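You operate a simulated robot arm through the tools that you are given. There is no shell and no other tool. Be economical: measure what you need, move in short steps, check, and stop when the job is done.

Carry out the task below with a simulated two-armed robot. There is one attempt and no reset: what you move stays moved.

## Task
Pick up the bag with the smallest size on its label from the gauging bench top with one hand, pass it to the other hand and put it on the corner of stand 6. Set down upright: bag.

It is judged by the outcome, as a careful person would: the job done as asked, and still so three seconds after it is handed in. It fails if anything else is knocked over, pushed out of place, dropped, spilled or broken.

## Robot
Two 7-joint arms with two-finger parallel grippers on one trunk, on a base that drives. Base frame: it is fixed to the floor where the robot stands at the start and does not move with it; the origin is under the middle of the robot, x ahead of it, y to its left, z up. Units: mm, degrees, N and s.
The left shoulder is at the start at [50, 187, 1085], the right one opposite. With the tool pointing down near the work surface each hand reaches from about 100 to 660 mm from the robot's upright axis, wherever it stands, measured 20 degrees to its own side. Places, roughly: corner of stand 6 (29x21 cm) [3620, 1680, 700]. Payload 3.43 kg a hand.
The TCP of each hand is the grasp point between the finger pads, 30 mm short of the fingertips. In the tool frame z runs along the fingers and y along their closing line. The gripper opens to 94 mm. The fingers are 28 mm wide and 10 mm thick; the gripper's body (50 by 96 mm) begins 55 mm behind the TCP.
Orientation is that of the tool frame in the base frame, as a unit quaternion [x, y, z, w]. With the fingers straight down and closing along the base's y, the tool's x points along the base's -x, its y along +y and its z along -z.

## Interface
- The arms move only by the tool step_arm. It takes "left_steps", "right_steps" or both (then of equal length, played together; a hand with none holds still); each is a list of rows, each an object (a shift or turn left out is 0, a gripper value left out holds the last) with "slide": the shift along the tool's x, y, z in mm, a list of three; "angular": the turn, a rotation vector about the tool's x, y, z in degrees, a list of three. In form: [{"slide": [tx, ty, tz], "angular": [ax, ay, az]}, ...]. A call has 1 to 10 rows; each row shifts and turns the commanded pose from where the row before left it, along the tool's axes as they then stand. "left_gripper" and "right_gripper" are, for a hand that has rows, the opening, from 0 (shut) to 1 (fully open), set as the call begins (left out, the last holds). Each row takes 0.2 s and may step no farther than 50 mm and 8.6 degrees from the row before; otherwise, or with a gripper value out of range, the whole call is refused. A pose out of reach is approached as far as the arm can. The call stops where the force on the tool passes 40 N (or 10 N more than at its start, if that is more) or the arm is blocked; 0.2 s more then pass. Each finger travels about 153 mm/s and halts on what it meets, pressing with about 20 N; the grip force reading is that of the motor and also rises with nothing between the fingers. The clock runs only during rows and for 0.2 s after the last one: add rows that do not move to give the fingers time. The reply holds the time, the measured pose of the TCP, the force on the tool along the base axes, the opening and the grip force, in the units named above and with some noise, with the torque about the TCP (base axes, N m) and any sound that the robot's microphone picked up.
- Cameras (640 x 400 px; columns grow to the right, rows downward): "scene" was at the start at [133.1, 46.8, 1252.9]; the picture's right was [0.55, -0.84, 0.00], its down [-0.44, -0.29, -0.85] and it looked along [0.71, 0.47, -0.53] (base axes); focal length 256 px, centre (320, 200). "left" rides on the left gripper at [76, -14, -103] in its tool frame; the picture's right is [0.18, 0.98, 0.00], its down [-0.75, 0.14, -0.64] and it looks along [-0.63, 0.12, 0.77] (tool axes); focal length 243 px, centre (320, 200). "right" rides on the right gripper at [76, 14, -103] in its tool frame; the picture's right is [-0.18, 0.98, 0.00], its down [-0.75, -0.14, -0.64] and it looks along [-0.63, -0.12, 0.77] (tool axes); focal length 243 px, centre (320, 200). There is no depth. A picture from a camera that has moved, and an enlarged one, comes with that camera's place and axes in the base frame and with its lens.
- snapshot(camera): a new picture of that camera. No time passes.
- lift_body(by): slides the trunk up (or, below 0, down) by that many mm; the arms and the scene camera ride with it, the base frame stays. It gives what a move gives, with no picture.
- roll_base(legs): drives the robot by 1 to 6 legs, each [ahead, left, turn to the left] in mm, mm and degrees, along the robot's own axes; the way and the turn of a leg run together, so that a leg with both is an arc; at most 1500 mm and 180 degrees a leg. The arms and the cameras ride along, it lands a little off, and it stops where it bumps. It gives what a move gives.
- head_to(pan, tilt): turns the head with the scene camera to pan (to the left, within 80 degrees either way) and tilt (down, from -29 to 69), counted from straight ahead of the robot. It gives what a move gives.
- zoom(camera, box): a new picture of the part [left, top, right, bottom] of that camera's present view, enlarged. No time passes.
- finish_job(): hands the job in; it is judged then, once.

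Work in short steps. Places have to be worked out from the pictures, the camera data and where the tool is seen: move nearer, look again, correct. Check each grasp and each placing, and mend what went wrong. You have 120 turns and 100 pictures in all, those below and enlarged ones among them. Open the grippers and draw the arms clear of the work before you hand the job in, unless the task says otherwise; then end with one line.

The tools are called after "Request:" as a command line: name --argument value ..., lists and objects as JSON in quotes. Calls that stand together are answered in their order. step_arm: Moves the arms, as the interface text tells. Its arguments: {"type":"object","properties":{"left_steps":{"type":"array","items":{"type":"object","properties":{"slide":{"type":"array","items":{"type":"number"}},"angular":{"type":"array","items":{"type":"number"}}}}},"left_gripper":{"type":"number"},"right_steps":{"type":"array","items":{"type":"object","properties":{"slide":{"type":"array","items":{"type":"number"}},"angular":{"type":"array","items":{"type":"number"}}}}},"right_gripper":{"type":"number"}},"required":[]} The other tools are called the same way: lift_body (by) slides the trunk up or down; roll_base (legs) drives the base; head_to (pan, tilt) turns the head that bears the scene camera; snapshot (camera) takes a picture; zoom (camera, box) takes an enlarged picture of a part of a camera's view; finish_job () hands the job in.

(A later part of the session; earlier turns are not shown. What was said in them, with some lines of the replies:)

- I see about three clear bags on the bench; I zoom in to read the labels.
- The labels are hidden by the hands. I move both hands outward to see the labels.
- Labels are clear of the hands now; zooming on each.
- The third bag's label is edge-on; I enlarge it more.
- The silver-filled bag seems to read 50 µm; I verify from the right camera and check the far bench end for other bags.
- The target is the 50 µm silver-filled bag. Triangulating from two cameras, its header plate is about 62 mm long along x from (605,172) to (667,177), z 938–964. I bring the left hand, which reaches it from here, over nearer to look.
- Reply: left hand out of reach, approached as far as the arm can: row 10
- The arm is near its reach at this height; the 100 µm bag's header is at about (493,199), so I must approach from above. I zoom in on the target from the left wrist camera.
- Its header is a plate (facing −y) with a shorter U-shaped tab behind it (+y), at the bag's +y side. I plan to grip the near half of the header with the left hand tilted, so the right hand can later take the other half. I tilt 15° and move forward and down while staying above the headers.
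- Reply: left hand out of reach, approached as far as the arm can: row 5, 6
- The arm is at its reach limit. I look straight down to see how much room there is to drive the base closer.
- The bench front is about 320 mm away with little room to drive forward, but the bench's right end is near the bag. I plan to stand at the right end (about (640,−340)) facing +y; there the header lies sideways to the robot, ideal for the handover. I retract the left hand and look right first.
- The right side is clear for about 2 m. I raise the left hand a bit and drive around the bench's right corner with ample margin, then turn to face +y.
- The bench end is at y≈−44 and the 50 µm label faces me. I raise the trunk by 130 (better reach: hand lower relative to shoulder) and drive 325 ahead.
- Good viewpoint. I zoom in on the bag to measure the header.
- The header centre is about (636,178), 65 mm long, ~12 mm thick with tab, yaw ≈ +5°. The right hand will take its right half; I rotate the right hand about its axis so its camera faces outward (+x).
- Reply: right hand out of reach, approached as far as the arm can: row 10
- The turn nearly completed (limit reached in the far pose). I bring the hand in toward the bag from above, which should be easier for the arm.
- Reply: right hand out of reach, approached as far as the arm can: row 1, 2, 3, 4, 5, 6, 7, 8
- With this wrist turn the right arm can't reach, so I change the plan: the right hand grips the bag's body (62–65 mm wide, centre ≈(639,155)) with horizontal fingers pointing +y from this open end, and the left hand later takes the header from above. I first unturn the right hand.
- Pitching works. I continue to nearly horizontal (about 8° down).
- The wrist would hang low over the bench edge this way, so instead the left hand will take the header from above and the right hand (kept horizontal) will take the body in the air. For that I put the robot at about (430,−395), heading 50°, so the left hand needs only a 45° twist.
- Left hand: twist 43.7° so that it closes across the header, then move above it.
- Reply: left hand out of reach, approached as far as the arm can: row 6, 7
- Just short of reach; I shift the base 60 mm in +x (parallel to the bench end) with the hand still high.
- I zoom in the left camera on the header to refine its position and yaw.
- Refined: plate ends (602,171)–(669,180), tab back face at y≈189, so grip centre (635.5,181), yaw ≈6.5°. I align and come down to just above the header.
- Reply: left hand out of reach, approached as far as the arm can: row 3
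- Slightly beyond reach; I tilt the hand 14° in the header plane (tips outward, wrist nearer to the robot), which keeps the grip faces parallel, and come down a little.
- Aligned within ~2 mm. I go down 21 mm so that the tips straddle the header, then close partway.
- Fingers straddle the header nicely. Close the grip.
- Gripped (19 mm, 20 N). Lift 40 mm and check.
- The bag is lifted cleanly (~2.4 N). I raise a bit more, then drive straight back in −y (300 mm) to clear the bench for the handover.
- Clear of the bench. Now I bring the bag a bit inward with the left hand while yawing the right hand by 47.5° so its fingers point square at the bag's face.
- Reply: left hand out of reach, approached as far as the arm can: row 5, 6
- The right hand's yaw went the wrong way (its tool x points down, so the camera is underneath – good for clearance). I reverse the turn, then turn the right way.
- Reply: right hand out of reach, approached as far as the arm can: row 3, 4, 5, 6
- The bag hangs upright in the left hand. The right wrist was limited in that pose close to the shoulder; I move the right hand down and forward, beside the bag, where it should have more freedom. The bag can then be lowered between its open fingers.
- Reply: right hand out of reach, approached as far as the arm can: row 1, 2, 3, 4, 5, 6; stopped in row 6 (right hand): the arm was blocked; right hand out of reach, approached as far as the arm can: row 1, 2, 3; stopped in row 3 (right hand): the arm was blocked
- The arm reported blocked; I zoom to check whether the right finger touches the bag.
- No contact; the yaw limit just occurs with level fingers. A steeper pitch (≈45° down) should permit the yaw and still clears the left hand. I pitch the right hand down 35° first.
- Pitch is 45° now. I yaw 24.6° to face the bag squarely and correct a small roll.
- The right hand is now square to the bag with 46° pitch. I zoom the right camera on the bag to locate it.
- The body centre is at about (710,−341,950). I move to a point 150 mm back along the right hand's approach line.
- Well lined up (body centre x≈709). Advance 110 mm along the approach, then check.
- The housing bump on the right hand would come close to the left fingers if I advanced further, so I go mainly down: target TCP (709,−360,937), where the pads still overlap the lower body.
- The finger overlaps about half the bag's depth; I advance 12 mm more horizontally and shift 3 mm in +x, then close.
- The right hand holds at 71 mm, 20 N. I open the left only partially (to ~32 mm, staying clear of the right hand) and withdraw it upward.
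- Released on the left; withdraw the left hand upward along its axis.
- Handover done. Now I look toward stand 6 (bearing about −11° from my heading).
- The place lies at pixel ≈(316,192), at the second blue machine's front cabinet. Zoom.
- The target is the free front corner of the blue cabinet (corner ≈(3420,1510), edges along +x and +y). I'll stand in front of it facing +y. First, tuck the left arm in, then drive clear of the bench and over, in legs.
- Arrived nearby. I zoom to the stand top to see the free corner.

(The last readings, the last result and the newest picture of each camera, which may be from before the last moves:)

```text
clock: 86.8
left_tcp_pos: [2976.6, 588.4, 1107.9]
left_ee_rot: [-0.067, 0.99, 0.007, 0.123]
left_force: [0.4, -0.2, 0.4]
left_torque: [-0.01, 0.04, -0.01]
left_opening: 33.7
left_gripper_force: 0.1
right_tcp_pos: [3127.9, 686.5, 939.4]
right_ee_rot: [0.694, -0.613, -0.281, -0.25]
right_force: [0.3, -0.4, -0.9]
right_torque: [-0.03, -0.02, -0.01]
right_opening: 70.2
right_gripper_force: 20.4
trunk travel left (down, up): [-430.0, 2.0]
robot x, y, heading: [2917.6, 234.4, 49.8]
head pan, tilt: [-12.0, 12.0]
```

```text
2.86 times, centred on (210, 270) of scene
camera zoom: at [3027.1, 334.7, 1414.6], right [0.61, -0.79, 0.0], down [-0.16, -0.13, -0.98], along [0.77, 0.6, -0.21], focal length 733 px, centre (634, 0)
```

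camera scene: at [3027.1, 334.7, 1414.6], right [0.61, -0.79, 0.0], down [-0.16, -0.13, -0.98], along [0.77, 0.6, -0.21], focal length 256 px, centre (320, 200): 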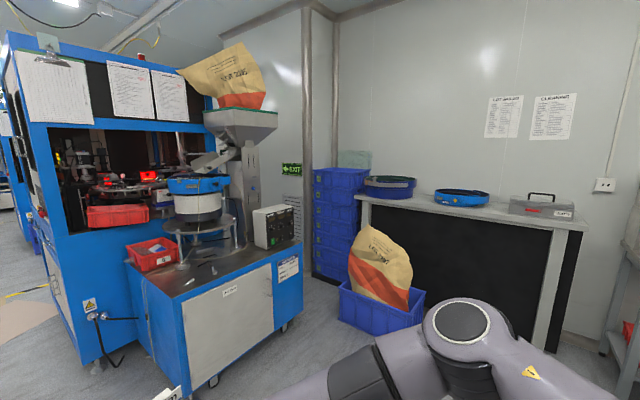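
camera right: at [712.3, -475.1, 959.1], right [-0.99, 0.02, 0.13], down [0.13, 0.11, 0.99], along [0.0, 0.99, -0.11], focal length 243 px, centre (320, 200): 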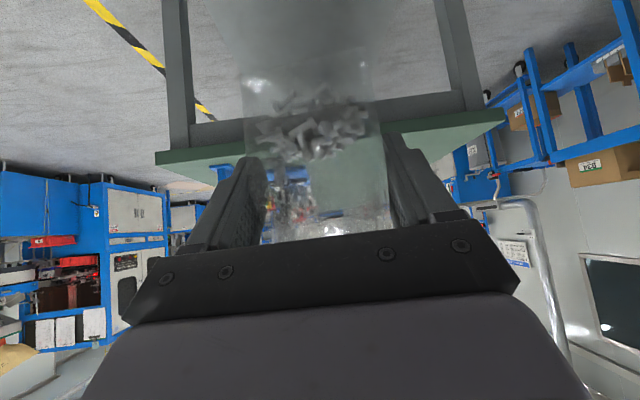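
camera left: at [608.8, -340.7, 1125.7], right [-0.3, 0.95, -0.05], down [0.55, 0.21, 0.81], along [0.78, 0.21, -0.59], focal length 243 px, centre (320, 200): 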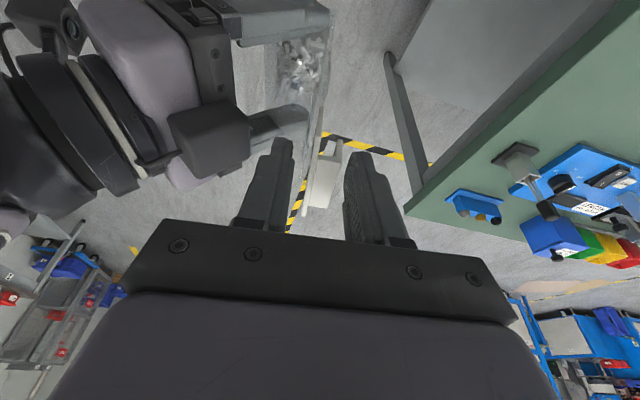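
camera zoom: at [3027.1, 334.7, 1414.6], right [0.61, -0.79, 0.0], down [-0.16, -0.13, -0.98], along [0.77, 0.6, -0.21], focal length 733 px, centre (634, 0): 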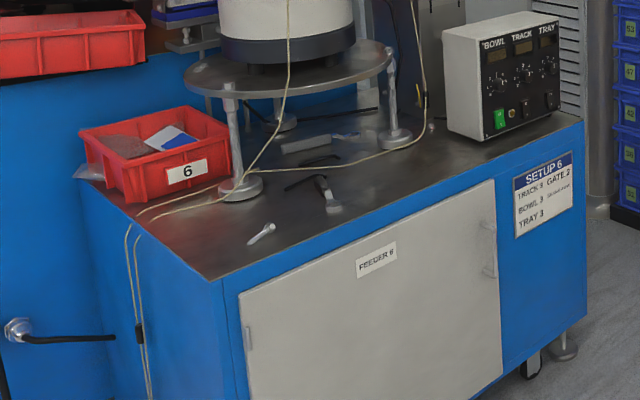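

The stand's corner is at ≈(3465,1564), top at z≈700. A small spoon lies at (3557–3615, 1632–1660) and a wrench at ≈(3712,1631); the free spot is around (3535,1710). I drive to (3665,1000) and turn to face +y.

Request:
roll_base --legs '[[1068, -77, 0], [0, 0, 40.2]]'

Request:
head_to --pan 5 --tilt 35

Request:
snapshot --camera "scene"

```text
clock: 94.2
left_tcp_pos: [3492.3, 1328.9, 1107.9]
left_ee_rot: [-0.401, 0.908, 0.049, 0.114]
left_force: [0.9, -0.8, 0.5]
left_torque: [-0.01, 0.01, 0.02]
left_opening: 33.8
left_gripper_force: 0.0
right_tcp_pos: [3545.6, 1499.7, 939.1]
right_ee_rot: [0.862, -0.339, -0.35, -0.138]
right_force: [0.0, -0.4, -0.3]
right_torque: [-0.03, -0.01, 0.03]
right_opening: 70.4
right_gripper_force: 19.9
trunk travel left (down, up): [-430.0, 2.0]
robot x, y, heading: [3668.7, 1018.6, 89.8]
head pan, tilt: [-12.0, 12.0]
```

```text
clock: 95.1
left_tcp_pos: [3491.9, 1329.0, 1109.2]
left_ee_rot: [-0.4, 0.908, 0.05, 0.114]
left_force: [0.6, 0.5, -0.4]
left_torque: [0.02, -0.03, 0.02]
left_opening: 33.9
left_gripper_force: 0.1
right_tcp_pos: [3546.0, 1499.1, 939.5]
right_ee_rot: [0.862, -0.339, -0.35, -0.139]
right_force: [0.3, -0.4, 0.6]
right_torque: [0.0, 0.01, 0.01]
right_opening: 70.3
right_gripper_force: 19.8
trunk travel left (down, up): [-430.0, 2.0]
robot x, y, heading: [3671.2, 1017.6, 89.8]
head pan, tilt: [5.0, 35.0]
```

```text
33 pictures are left
camera scene: at [3664.4, 1162.7, 1377.9], right [1.0, 0.08, 0.0], down [0.05, -0.57, -0.82], along [-0.07, 0.82, -0.57], focal length 256 px, centre (320, 200)
```

scene: 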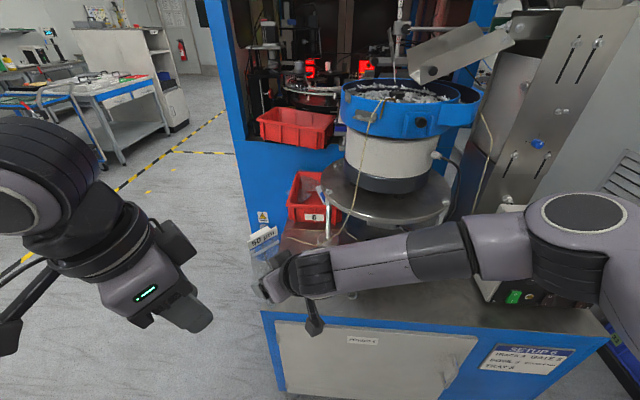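

Positions agree (corner at (3464,1566)). I drive 140 ahead and then extend the right arm the remaining ~70 mm at height.

Request:
roll_base --legs '[[140, 0, 0]]'

Request:
step_arm --right_steps '[{"slide": [-20.2, -22.2, 19.7]}, {"slide": [-20.2, -22.2, 19.7]}]'

Request:
snapshot --camera "scene"

Request:
snapshot --camera "right"

```text
clock: 96.4
left_tcp_pos: [3494.3, 1471.0, 1108.4]
left_ee_rot: [-0.4, 0.908, 0.049, 0.113]
left_force: [-0.1, 0.2, 0.3]
left_torque: [-0.02, -0.03, 0.01]
left_opening: 34.0
left_gripper_force: 0.1
right_tcp_pos: [3547.8, 1642.1, 938.7]
right_ee_rot: [0.862, -0.34, -0.35, -0.138]
right_force: [-0.5, -0.3, -1.6]
right_torque: [-0.03, -0.01, 0.01]
right_opening: 70.5
right_gripper_force: 20.5
trunk travel left (down, up): [-430.0, 2.0]
robot x, y, heading: [3670.0, 1157.0, 89.9]
head pan, tilt: [5.0, 35.0]
```

```text
clock: 97.0
left_tcp_pos: [3494.4, 1468.7, 1108.4]
left_ee_rot: [-0.4, 0.908, 0.048, 0.114]
left_force: [-0.3, 0.3, 0.2]
left_torque: [0.02, 0.02, -0.01]
left_opening: 33.9
left_gripper_force: 0.0
right_tcp_pos: [3536.2, 1712.9, 938.8]
right_ee_rot: [0.862, -0.34, -0.349, -0.139]
right_force: [0.0, -0.3, -1.8]
right_torque: [-0.01, -0.07, 0.01]
right_opening: 70.3
right_gripper_force: 19.9
trunk travel left (down, up): [-430.0, 2.0]
robot x, y, heading: [3671.5, 1165.6, 89.9]
head pan, tilt: [5.0, 35.0]
```

```text
32 pictures are left
camera scene: at [3665.1, 1303.4, 1377.8], right [1.0, 0.08, 0.0], down [0.05, -0.57, -0.82], along [-0.07, 0.82, -0.57], focal length 256 px, centre (320, 200)
```

scene: 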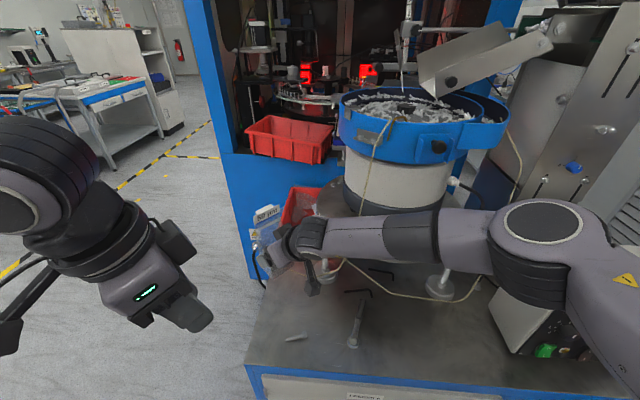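

```text
31 pictures are left
camera right: at [3620.3, 1617.2, 959.1], right [-0.77, -0.63, 0.13], down [0.03, 0.17, 0.99], along [-0.64, 0.76, -0.11], focal length 243 px, centre (320, 200)
```

right: 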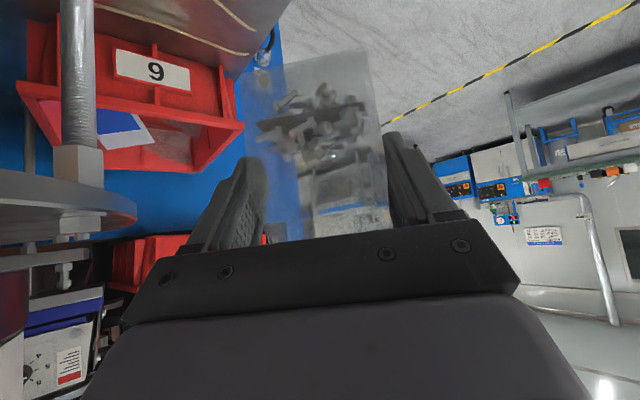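

Positions are consistent and clear of the feeder plate and controller. I lower the trunk 160 mm, leaving the bag ~28 mm above the surface, and check.

Request:
lift_body --by -160

Request:
snapshot --camera "scene"

Request:
snapshot --camera "left"

Request:
snapshot --camera "right"

```text
clock: 98.8
left_tcp_pos: [3493.4, 1470.0, 949.3]
left_ee_rot: [-0.399, 0.908, 0.05, 0.113]
left_force: [0.0, 0.0, -0.4]
left_torque: [-0.04, 0.04, -0.02]
left_opening: 33.7
left_gripper_force: 0.0
right_tcp_pos: [3536.4, 1713.3, 779.5]
right_ee_rot: [0.862, -0.34, -0.35, -0.14]
right_force: [-0.3, -0.8, -2.1]
right_torque: [0.0, -0.02, -0.03]
right_opening: 70.5
right_gripper_force: 20.3
trunk travel left (down, up): [-270.0, 162.0]
robot x, y, heading: [3670.6, 1163.8, 89.7]
head pan, tilt: [5.0, 35.0]
```

```text
30 pictures are left
camera scene: at [3665.3, 1303.1, 1217.8], right [1.0, 0.08, 0.0], down [0.05, -0.57, -0.82], along [-0.07, 0.82, -0.57], focal length 256 px, centre (320, 200)
```

scene: 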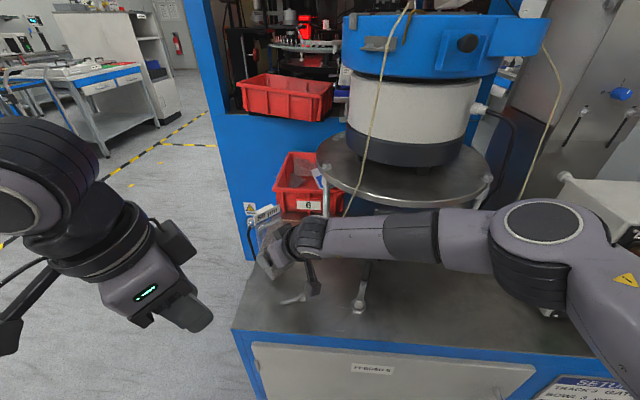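

```text
29 pictures are left
camera left: at [3438.0, 1388.4, 1029.1], right [-0.84, 0.53, -0.05], down [0.28, 0.52, 0.81], along [0.45, 0.67, -0.59], focal length 243 px, centre (320, 200)
```

left: 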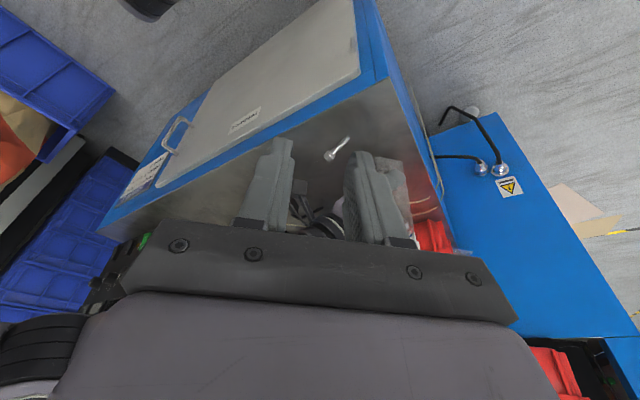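

```text
28 pictures are left
camera right: at [3620.7, 1617.0, 799.5], right [-0.77, -0.63, 0.13], down [0.03, 0.17, 0.99], along [-0.64, 0.76, -0.11], focal length 243 px, centre (320, 200)
```

right: 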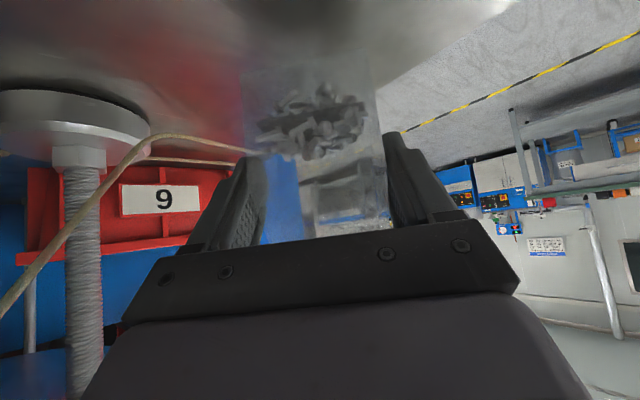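

I zoom to check the bag's attitude and spot.

Request:
zoom --camera "scene" --box '[220, 190, 380, 330]'

```text
2.86 times, centred on (300, 260) of scene
camera zoom: at [3665.3, 1303.1, 1217.8], right [1.0, 0.08, 0.0], down [0.05, -0.57, -0.82], along [-0.07, 0.82, -0.57], focal length 733 px, centre (377, 29)
```

zoom: 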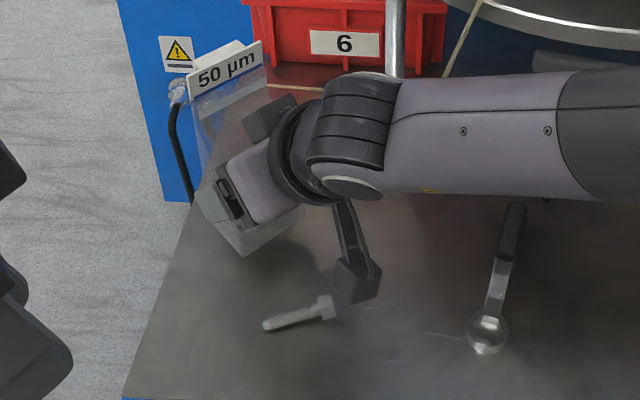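

The bag's left corner looks near the stand's left edge, so I shift 22 mm in +x and 15 mm in +y, then lower 20 mm.

Request:
step_arm --right_steps '[{"slide": [4.3, -26, -4.1]}, {"slide": [7, 0, 7.2]}, {"slide": [7, 0, 7.2]}]'

Request:
zoom --camera "scene" --box '[220, 190, 380, 330]'

```text
clock: 99.6
left_tcp_pos: [3494.5, 1468.5, 949.5]
left_ee_rot: [-0.398, 0.909, 0.05, 0.113]
left_force: [-0.9, -0.5, 0.7]
left_torque: [-0.03, 0.0, 0.03]
left_opening: 33.9
left_gripper_force: 0.1
right_tcp_pos: [3558.4, 1728.7, 763.4]
right_ee_rot: [0.86, -0.339, -0.353, -0.141]
right_force: [1.6, -2.2, 10.8]
right_torque: [-0.36, -0.21, 0.06]
right_opening: 70.3
right_gripper_force: 20.3
trunk travel left (down, up): [-270.0, 162.0]
robot x, y, heading: [3671.9, 1158.2, 89.7]
head pan, tilt: [5.0, 35.0]
```

```text
2.86 times, centred on (300, 260) of scene
camera zoom: at [3665.6, 1301.9, 1218.3], right [1.0, 0.08, 0.0], down [0.05, -0.57, -0.82], along [-0.07, 0.82, -0.57], focal length 733 px, centre (377, 29)
```

zoom: 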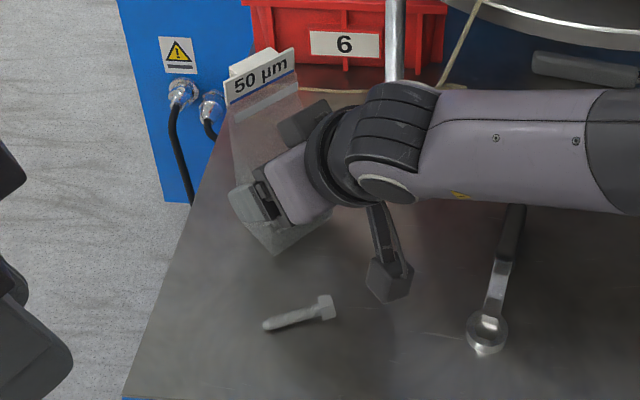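

Contact with the surface (10.8 N up, via the bag's front edge). I relax the press by ~2.5 mm and see the reading.

Request:
step_arm --right_steps '[{"slide": [-1.6, 0, -1.7]}, {}]'

Request:
zoom --camera "right" --box '[200, 20, 460, 260]'

```text
clock: 100.2
left_tcp_pos: [3494.1, 1470.4, 949.1]
left_ee_rot: [-0.4, 0.908, 0.049, 0.113]
left_force: [0.5, 0.0, 0.1]
left_torque: [-0.02, -0.01, 0.03]
left_opening: 33.8
left_gripper_force: 0.1
right_tcp_pos: [3558.2, 1729.2, 762.7]
right_ee_rot: [0.861, -0.34, -0.35, -0.14]
right_force: [-1.5, 2.6, 8.5]
right_torque: [-0.04, 0.1, -0.03]
right_opening: 70.6
right_gripper_force: 20.2
trunk travel left (down, up): [-270.0, 162.0]
robot x, y, heading: [3673.8, 1159.9, 89.7]
head pan, tilt: [5.0, 35.0]
```

```text
1.67 times, centred on (330, 140) of right
camera zoom: at [3642.4, 1631.8, 782.9], right [-0.77, -0.63, 0.13], down [0.03, 0.16, 0.99], along [-0.64, 0.76, -0.11], focal length 404 px, centre (303, 300)
```

zoom: 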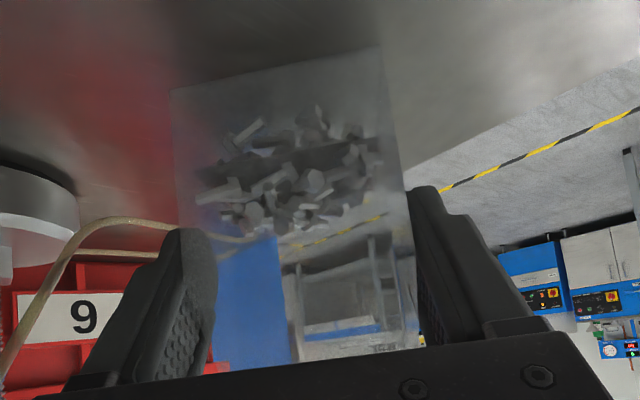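

The torque is near zero, so the base is seated flat on the stand. I ease up 1 mm more and open the right hand.

Request:
step_arm --right_steps '[{"slide": [-0.7, 0, -0.7]}]'

Request:
step_arm --right_steps '[{}, {}]' --right_gripper 0.8

Request:
step_arm --right_steps '[{}, {}]' --right_gripper 1

Request:
snapshot --camera "right"

Request:
zoom --camera "scene" --box '[220, 190, 380, 330]'

```text
clock: 100.6
left_tcp_pos: [3495.0, 1469.1, 949.7]
left_ee_rot: [-0.4, 0.908, 0.049, 0.113]
left_force: [0.0, 0.3, -0.4]
left_torque: [-0.02, 0.02, -0.01]
left_opening: 33.6
left_gripper_force: 0.0
right_tcp_pos: [3559.2, 1727.9, 762.7]
right_ee_rot: [0.862, -0.339, -0.349, -0.139]
right_force: [-2.4, 1.0, 7.5]
right_torque: [-0.08, 0.04, -0.02]
right_opening: 70.5
right_gripper_force: 19.8
trunk travel left (down, up): [-270.0, 162.0]
robot x, y, heading: [3672.5, 1158.8, 89.6]
head pan, tilt: [5.0, 35.0]
```

```text
clock: 101.2
left_tcp_pos: [3493.0, 1469.3, 948.4]
left_ee_rot: [-0.4, 0.908, 0.05, 0.114]
left_force: [-0.4, -0.9, -0.2]
left_torque: [-0.01, 0.04, 0.03]
left_opening: 33.7
left_gripper_force: 0.0
right_tcp_pos: [3560.0, 1728.7, 762.1]
right_ee_rot: [0.862, -0.34, -0.349, -0.139]
right_force: [0.2, 0.5, -0.7]
right_torque: [0.02, 0.0, -0.01]
right_opening: 75.3
right_gripper_force: 0.1
trunk travel left (down, up): [-270.0, 162.0]
robot x, y, heading: [3673.4, 1158.9, 89.6]
head pan, tilt: [5.0, 35.0]
```

```text
clock: 101.8
left_tcp_pos: [3494.0, 1470.3, 948.7]
left_ee_rot: [-0.4, 0.908, 0.05, 0.113]
left_force: [-0.1, -0.7, 0.8]
left_torque: [0.04, 0.02, -0.02]
left_opening: 33.8
left_gripper_force: 0.1
right_tcp_pos: [3558.5, 1728.0, 763.7]
right_ee_rot: [0.862, -0.34, -0.349, -0.139]
right_force: [0.2, -0.4, -0.5]
right_torque: [0.02, 0.01, 0.01]
right_opening: 94.2
right_gripper_force: 0.0
trunk travel left (down, up): [-270.0, 162.0]
robot x, y, heading: [3672.8, 1159.8, 89.8]
head pan, tilt: [5.0, 35.0]
```

```text
24 pictures are left
camera right: at [3642.7, 1632.4, 782.7], right [-0.77, -0.63, 0.13], down [0.03, 0.16, 0.99], along [-0.64, 0.76, -0.11], focal length 243 px, centre (320, 200)
```

right: 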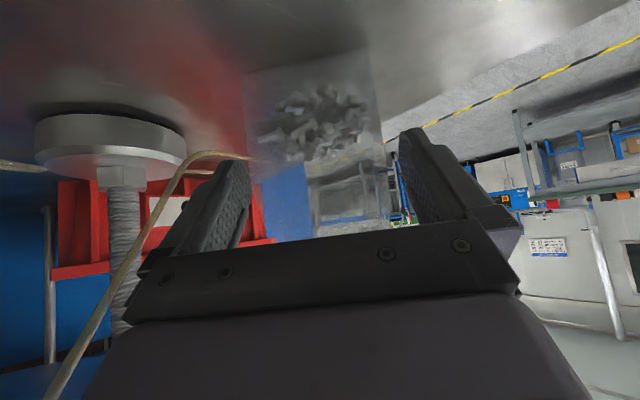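

```text
2.86 times, centred on (300, 260) of scene
camera zoom: at [3665.3, 1303.0, 1217.8], right [1.0, 0.08, 0.0], down [0.05, -0.57, -0.82], along [-0.07, 0.82, -0.57], focal length 733 px, centre (377, 29)
```

zoom: 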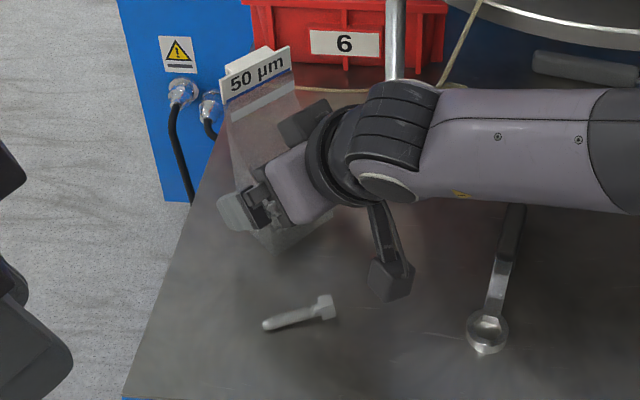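

The bag stands on its own. I withdraw the right hand along its approach line in small steps.

Request:
step_arm --right_steps '[{"slide": [0, 0, -20]}, {"slide": [0, 0, -30]}, {"slide": [0, 0, -35]}, {"slide": [0, 0, -35]}]'

Request:
snapshot --camera "scene"

```text
clock: 102.8
left_tcp_pos: [3494.0, 1469.6, 949.0]
left_ee_rot: [-0.399, 0.909, 0.049, 0.114]
left_force: [0.7, -0.5, -0.5]
left_torque: [0.0, -0.02, -0.03]
left_opening: 33.9
left_gripper_force: 0.1
right_tcp_pos: [3618.1, 1672.4, 848.1]
right_ee_rot: [0.862, -0.34, -0.349, -0.139]
right_force: [-0.2, 0.2, 0.1]
right_torque: [0.04, 0.0, -0.03]
right_opening: 94.0
right_gripper_force: 0.0
trunk travel left (down, up): [-270.0, 162.0]
robot x, y, heading: [3669.8, 1158.5, 89.5]
head pan, tilt: [5.0, 35.0]
```

```text
22 pictures are left
camera scene: at [3665.5, 1302.8, 1217.8], right [1.0, 0.08, 0.0], down [0.05, -0.57, -0.82], along [-0.07, 0.82, -0.57], focal length 256 px, centre (320, 200)
```

scene: 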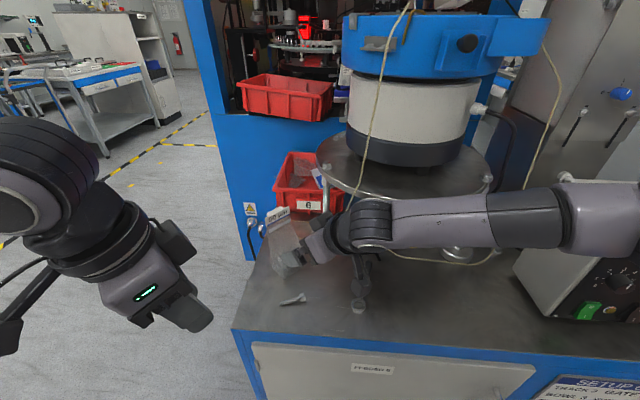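

The hand is out of the bag; I raise the trunk 150 mm so both arms clear the stand, then back the robot away.

Request:
lift_body --by 150

Request:
roll_base --legs '[[-350, 0, 0]]'

Request:
snapshot --camera "scene"

Request:
zoom --camera "scene" --box '[220, 170, 420, 330]'

```text
clock: 104.6
left_tcp_pos: [3493.9, 1469.0, 1098.9]
left_ee_rot: [-0.4, 0.908, 0.049, 0.113]
left_force: [0.5, 0.0, 0.8]
left_torque: [0.01, 0.01, 0.02]
left_opening: 33.7
left_gripper_force: 0.0
right_tcp_pos: [3618.9, 1671.6, 996.4]
right_ee_rot: [0.861, -0.34, -0.35, -0.139]
right_force: [-0.1, -0.4, -0.1]
right_torque: [0.03, -0.03, 0.0]
right_opening: 94.0
right_gripper_force: 0.0
trunk travel left (down, up): [-420.0, 12.0]
robot x, y, heading: [3676.3, 1161.6, 89.8]
head pan, tilt: [5.0, 35.0]
```

```text
clock: 106.8
left_tcp_pos: [3492.7, 1119.0, 1098.2]
left_ee_rot: [-0.398, 0.909, 0.05, 0.114]
left_force: [-0.4, 0.1, 0.5]
left_torque: [0.01, 0.0, 0.02]
left_opening: 33.6
left_gripper_force: 0.1
right_tcp_pos: [3617.9, 1320.3, 997.8]
right_ee_rot: [0.862, -0.341, -0.349, -0.139]
right_force: [-0.3, 0.4, 0.8]
right_torque: [0.03, -0.01, 0.02]
right_opening: 94.0
right_gripper_force: 0.1
trunk travel left (down, up): [-420.0, 12.0]
robot x, y, heading: [3668.2, 809.4, 89.6]
head pan, tilt: [5.0, 35.0]
```

```text
21 pictures are left
camera scene: at [3663.1, 951.5, 1367.9], right [1.0, 0.08, 0.0], down [0.04, -0.57, -0.82], along [-0.06, 0.82, -0.57], focal length 256 px, centre (320, 200)
```

scene: 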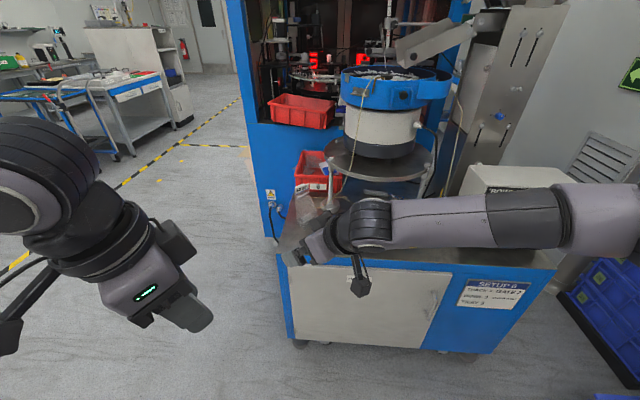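

```text
2.50 times, centred on (320, 250) of scene
camera zoom: at [3663.1, 951.5, 1367.9], right [1.0, 0.08, 0.0], down [0.04, -0.57, -0.82], along [-0.06, 0.82, -0.57], focal length 641 px, centre (320, 75)
```

zoom: 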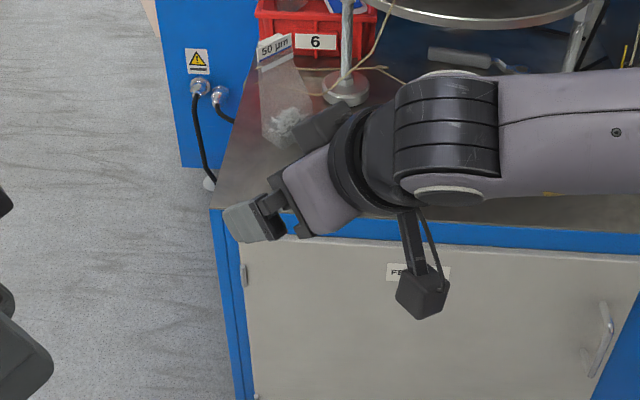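

The hand still hides the view; I back off a little more and look again to confirm bag, spoon and wrench.

Request:
roll_base --legs '[[-200, -250, 0]]'

Request:
zoom --camera "scene" --box '[180, 130, 340, 250]'

```text
clock: 109.6
left_tcp_pos: [3740.3, 914.1, 1097.8]
left_ee_rot: [-0.397, 0.91, 0.049, 0.113]
left_force: [-0.6, 1.1, 0.0]
left_torque: [0.04, 0.03, -0.01]
left_opening: 33.5
left_gripper_force: 0.1
right_tcp_pos: [3866.5, 1114.5, 998.7]
right_ee_rot: [0.861, -0.342, -0.349, -0.14]
right_force: [0.1, 0.2, 0.2]
right_torque: [-0.02, -0.02, 0.02]
right_opening: 94.0
right_gripper_force: 0.0
trunk travel left (down, up): [-420.0, 12.0]
robot x, y, heading: [3915.4, 601.9, 89.5]
head pan, tilt: [5.0, 35.0]
```

```text
3.33 times, centred on (260, 190) of scene
camera zoom: at [3910.7, 745.5, 1367.9], right [1.0, 0.08, 0.0], down [0.04, -0.57, -0.82], along [-0.06, 0.82, -0.57], focal length 855 px, centre (520, 233)
```

zoom: 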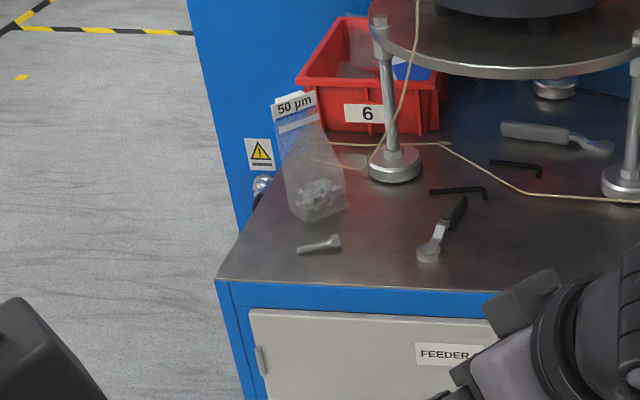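

The bag stands upright on the corner of stand 6, with the bolt, wrench and bin undisturbed. I open the left gripper fully and hand in.

Request:
step_arm --left_steps '[{}, {}]' --left_gripper 1

Request:
finish_job

```text
clock: 110.2
left_tcp_pos: [3740.3, 914.2, 1098.5]
left_ee_rot: [-0.397, 0.909, 0.05, 0.114]
left_force: [-0.8, -0.3, 0.0]
left_torque: [-0.02, -0.02, -0.01]
left_opening: 94.1
left_gripper_force: 0.1
right_tcp_pos: [3865.6, 1114.4, 997.5]
right_ee_rot: [0.861, -0.343, -0.349, -0.141]
right_force: [0.4, 0.5, 0.5]
right_torque: [-0.01, -0.01, 0.04]
right_opening: 94.1
right_gripper_force: 0.0
trunk travel left (down, up): [-420.0, 12.0]
robot x, y, heading: [3915.6, 601.9, 89.5]
head pan, tilt: [5.0, 35.0]
```

```text
The job is handed in.
```

I picked up the 50 µm bag with the left hand, passed it to the right hand in the air, and set it upright on the corner of stand 6; the last picture shows nothing else on the stand moved.
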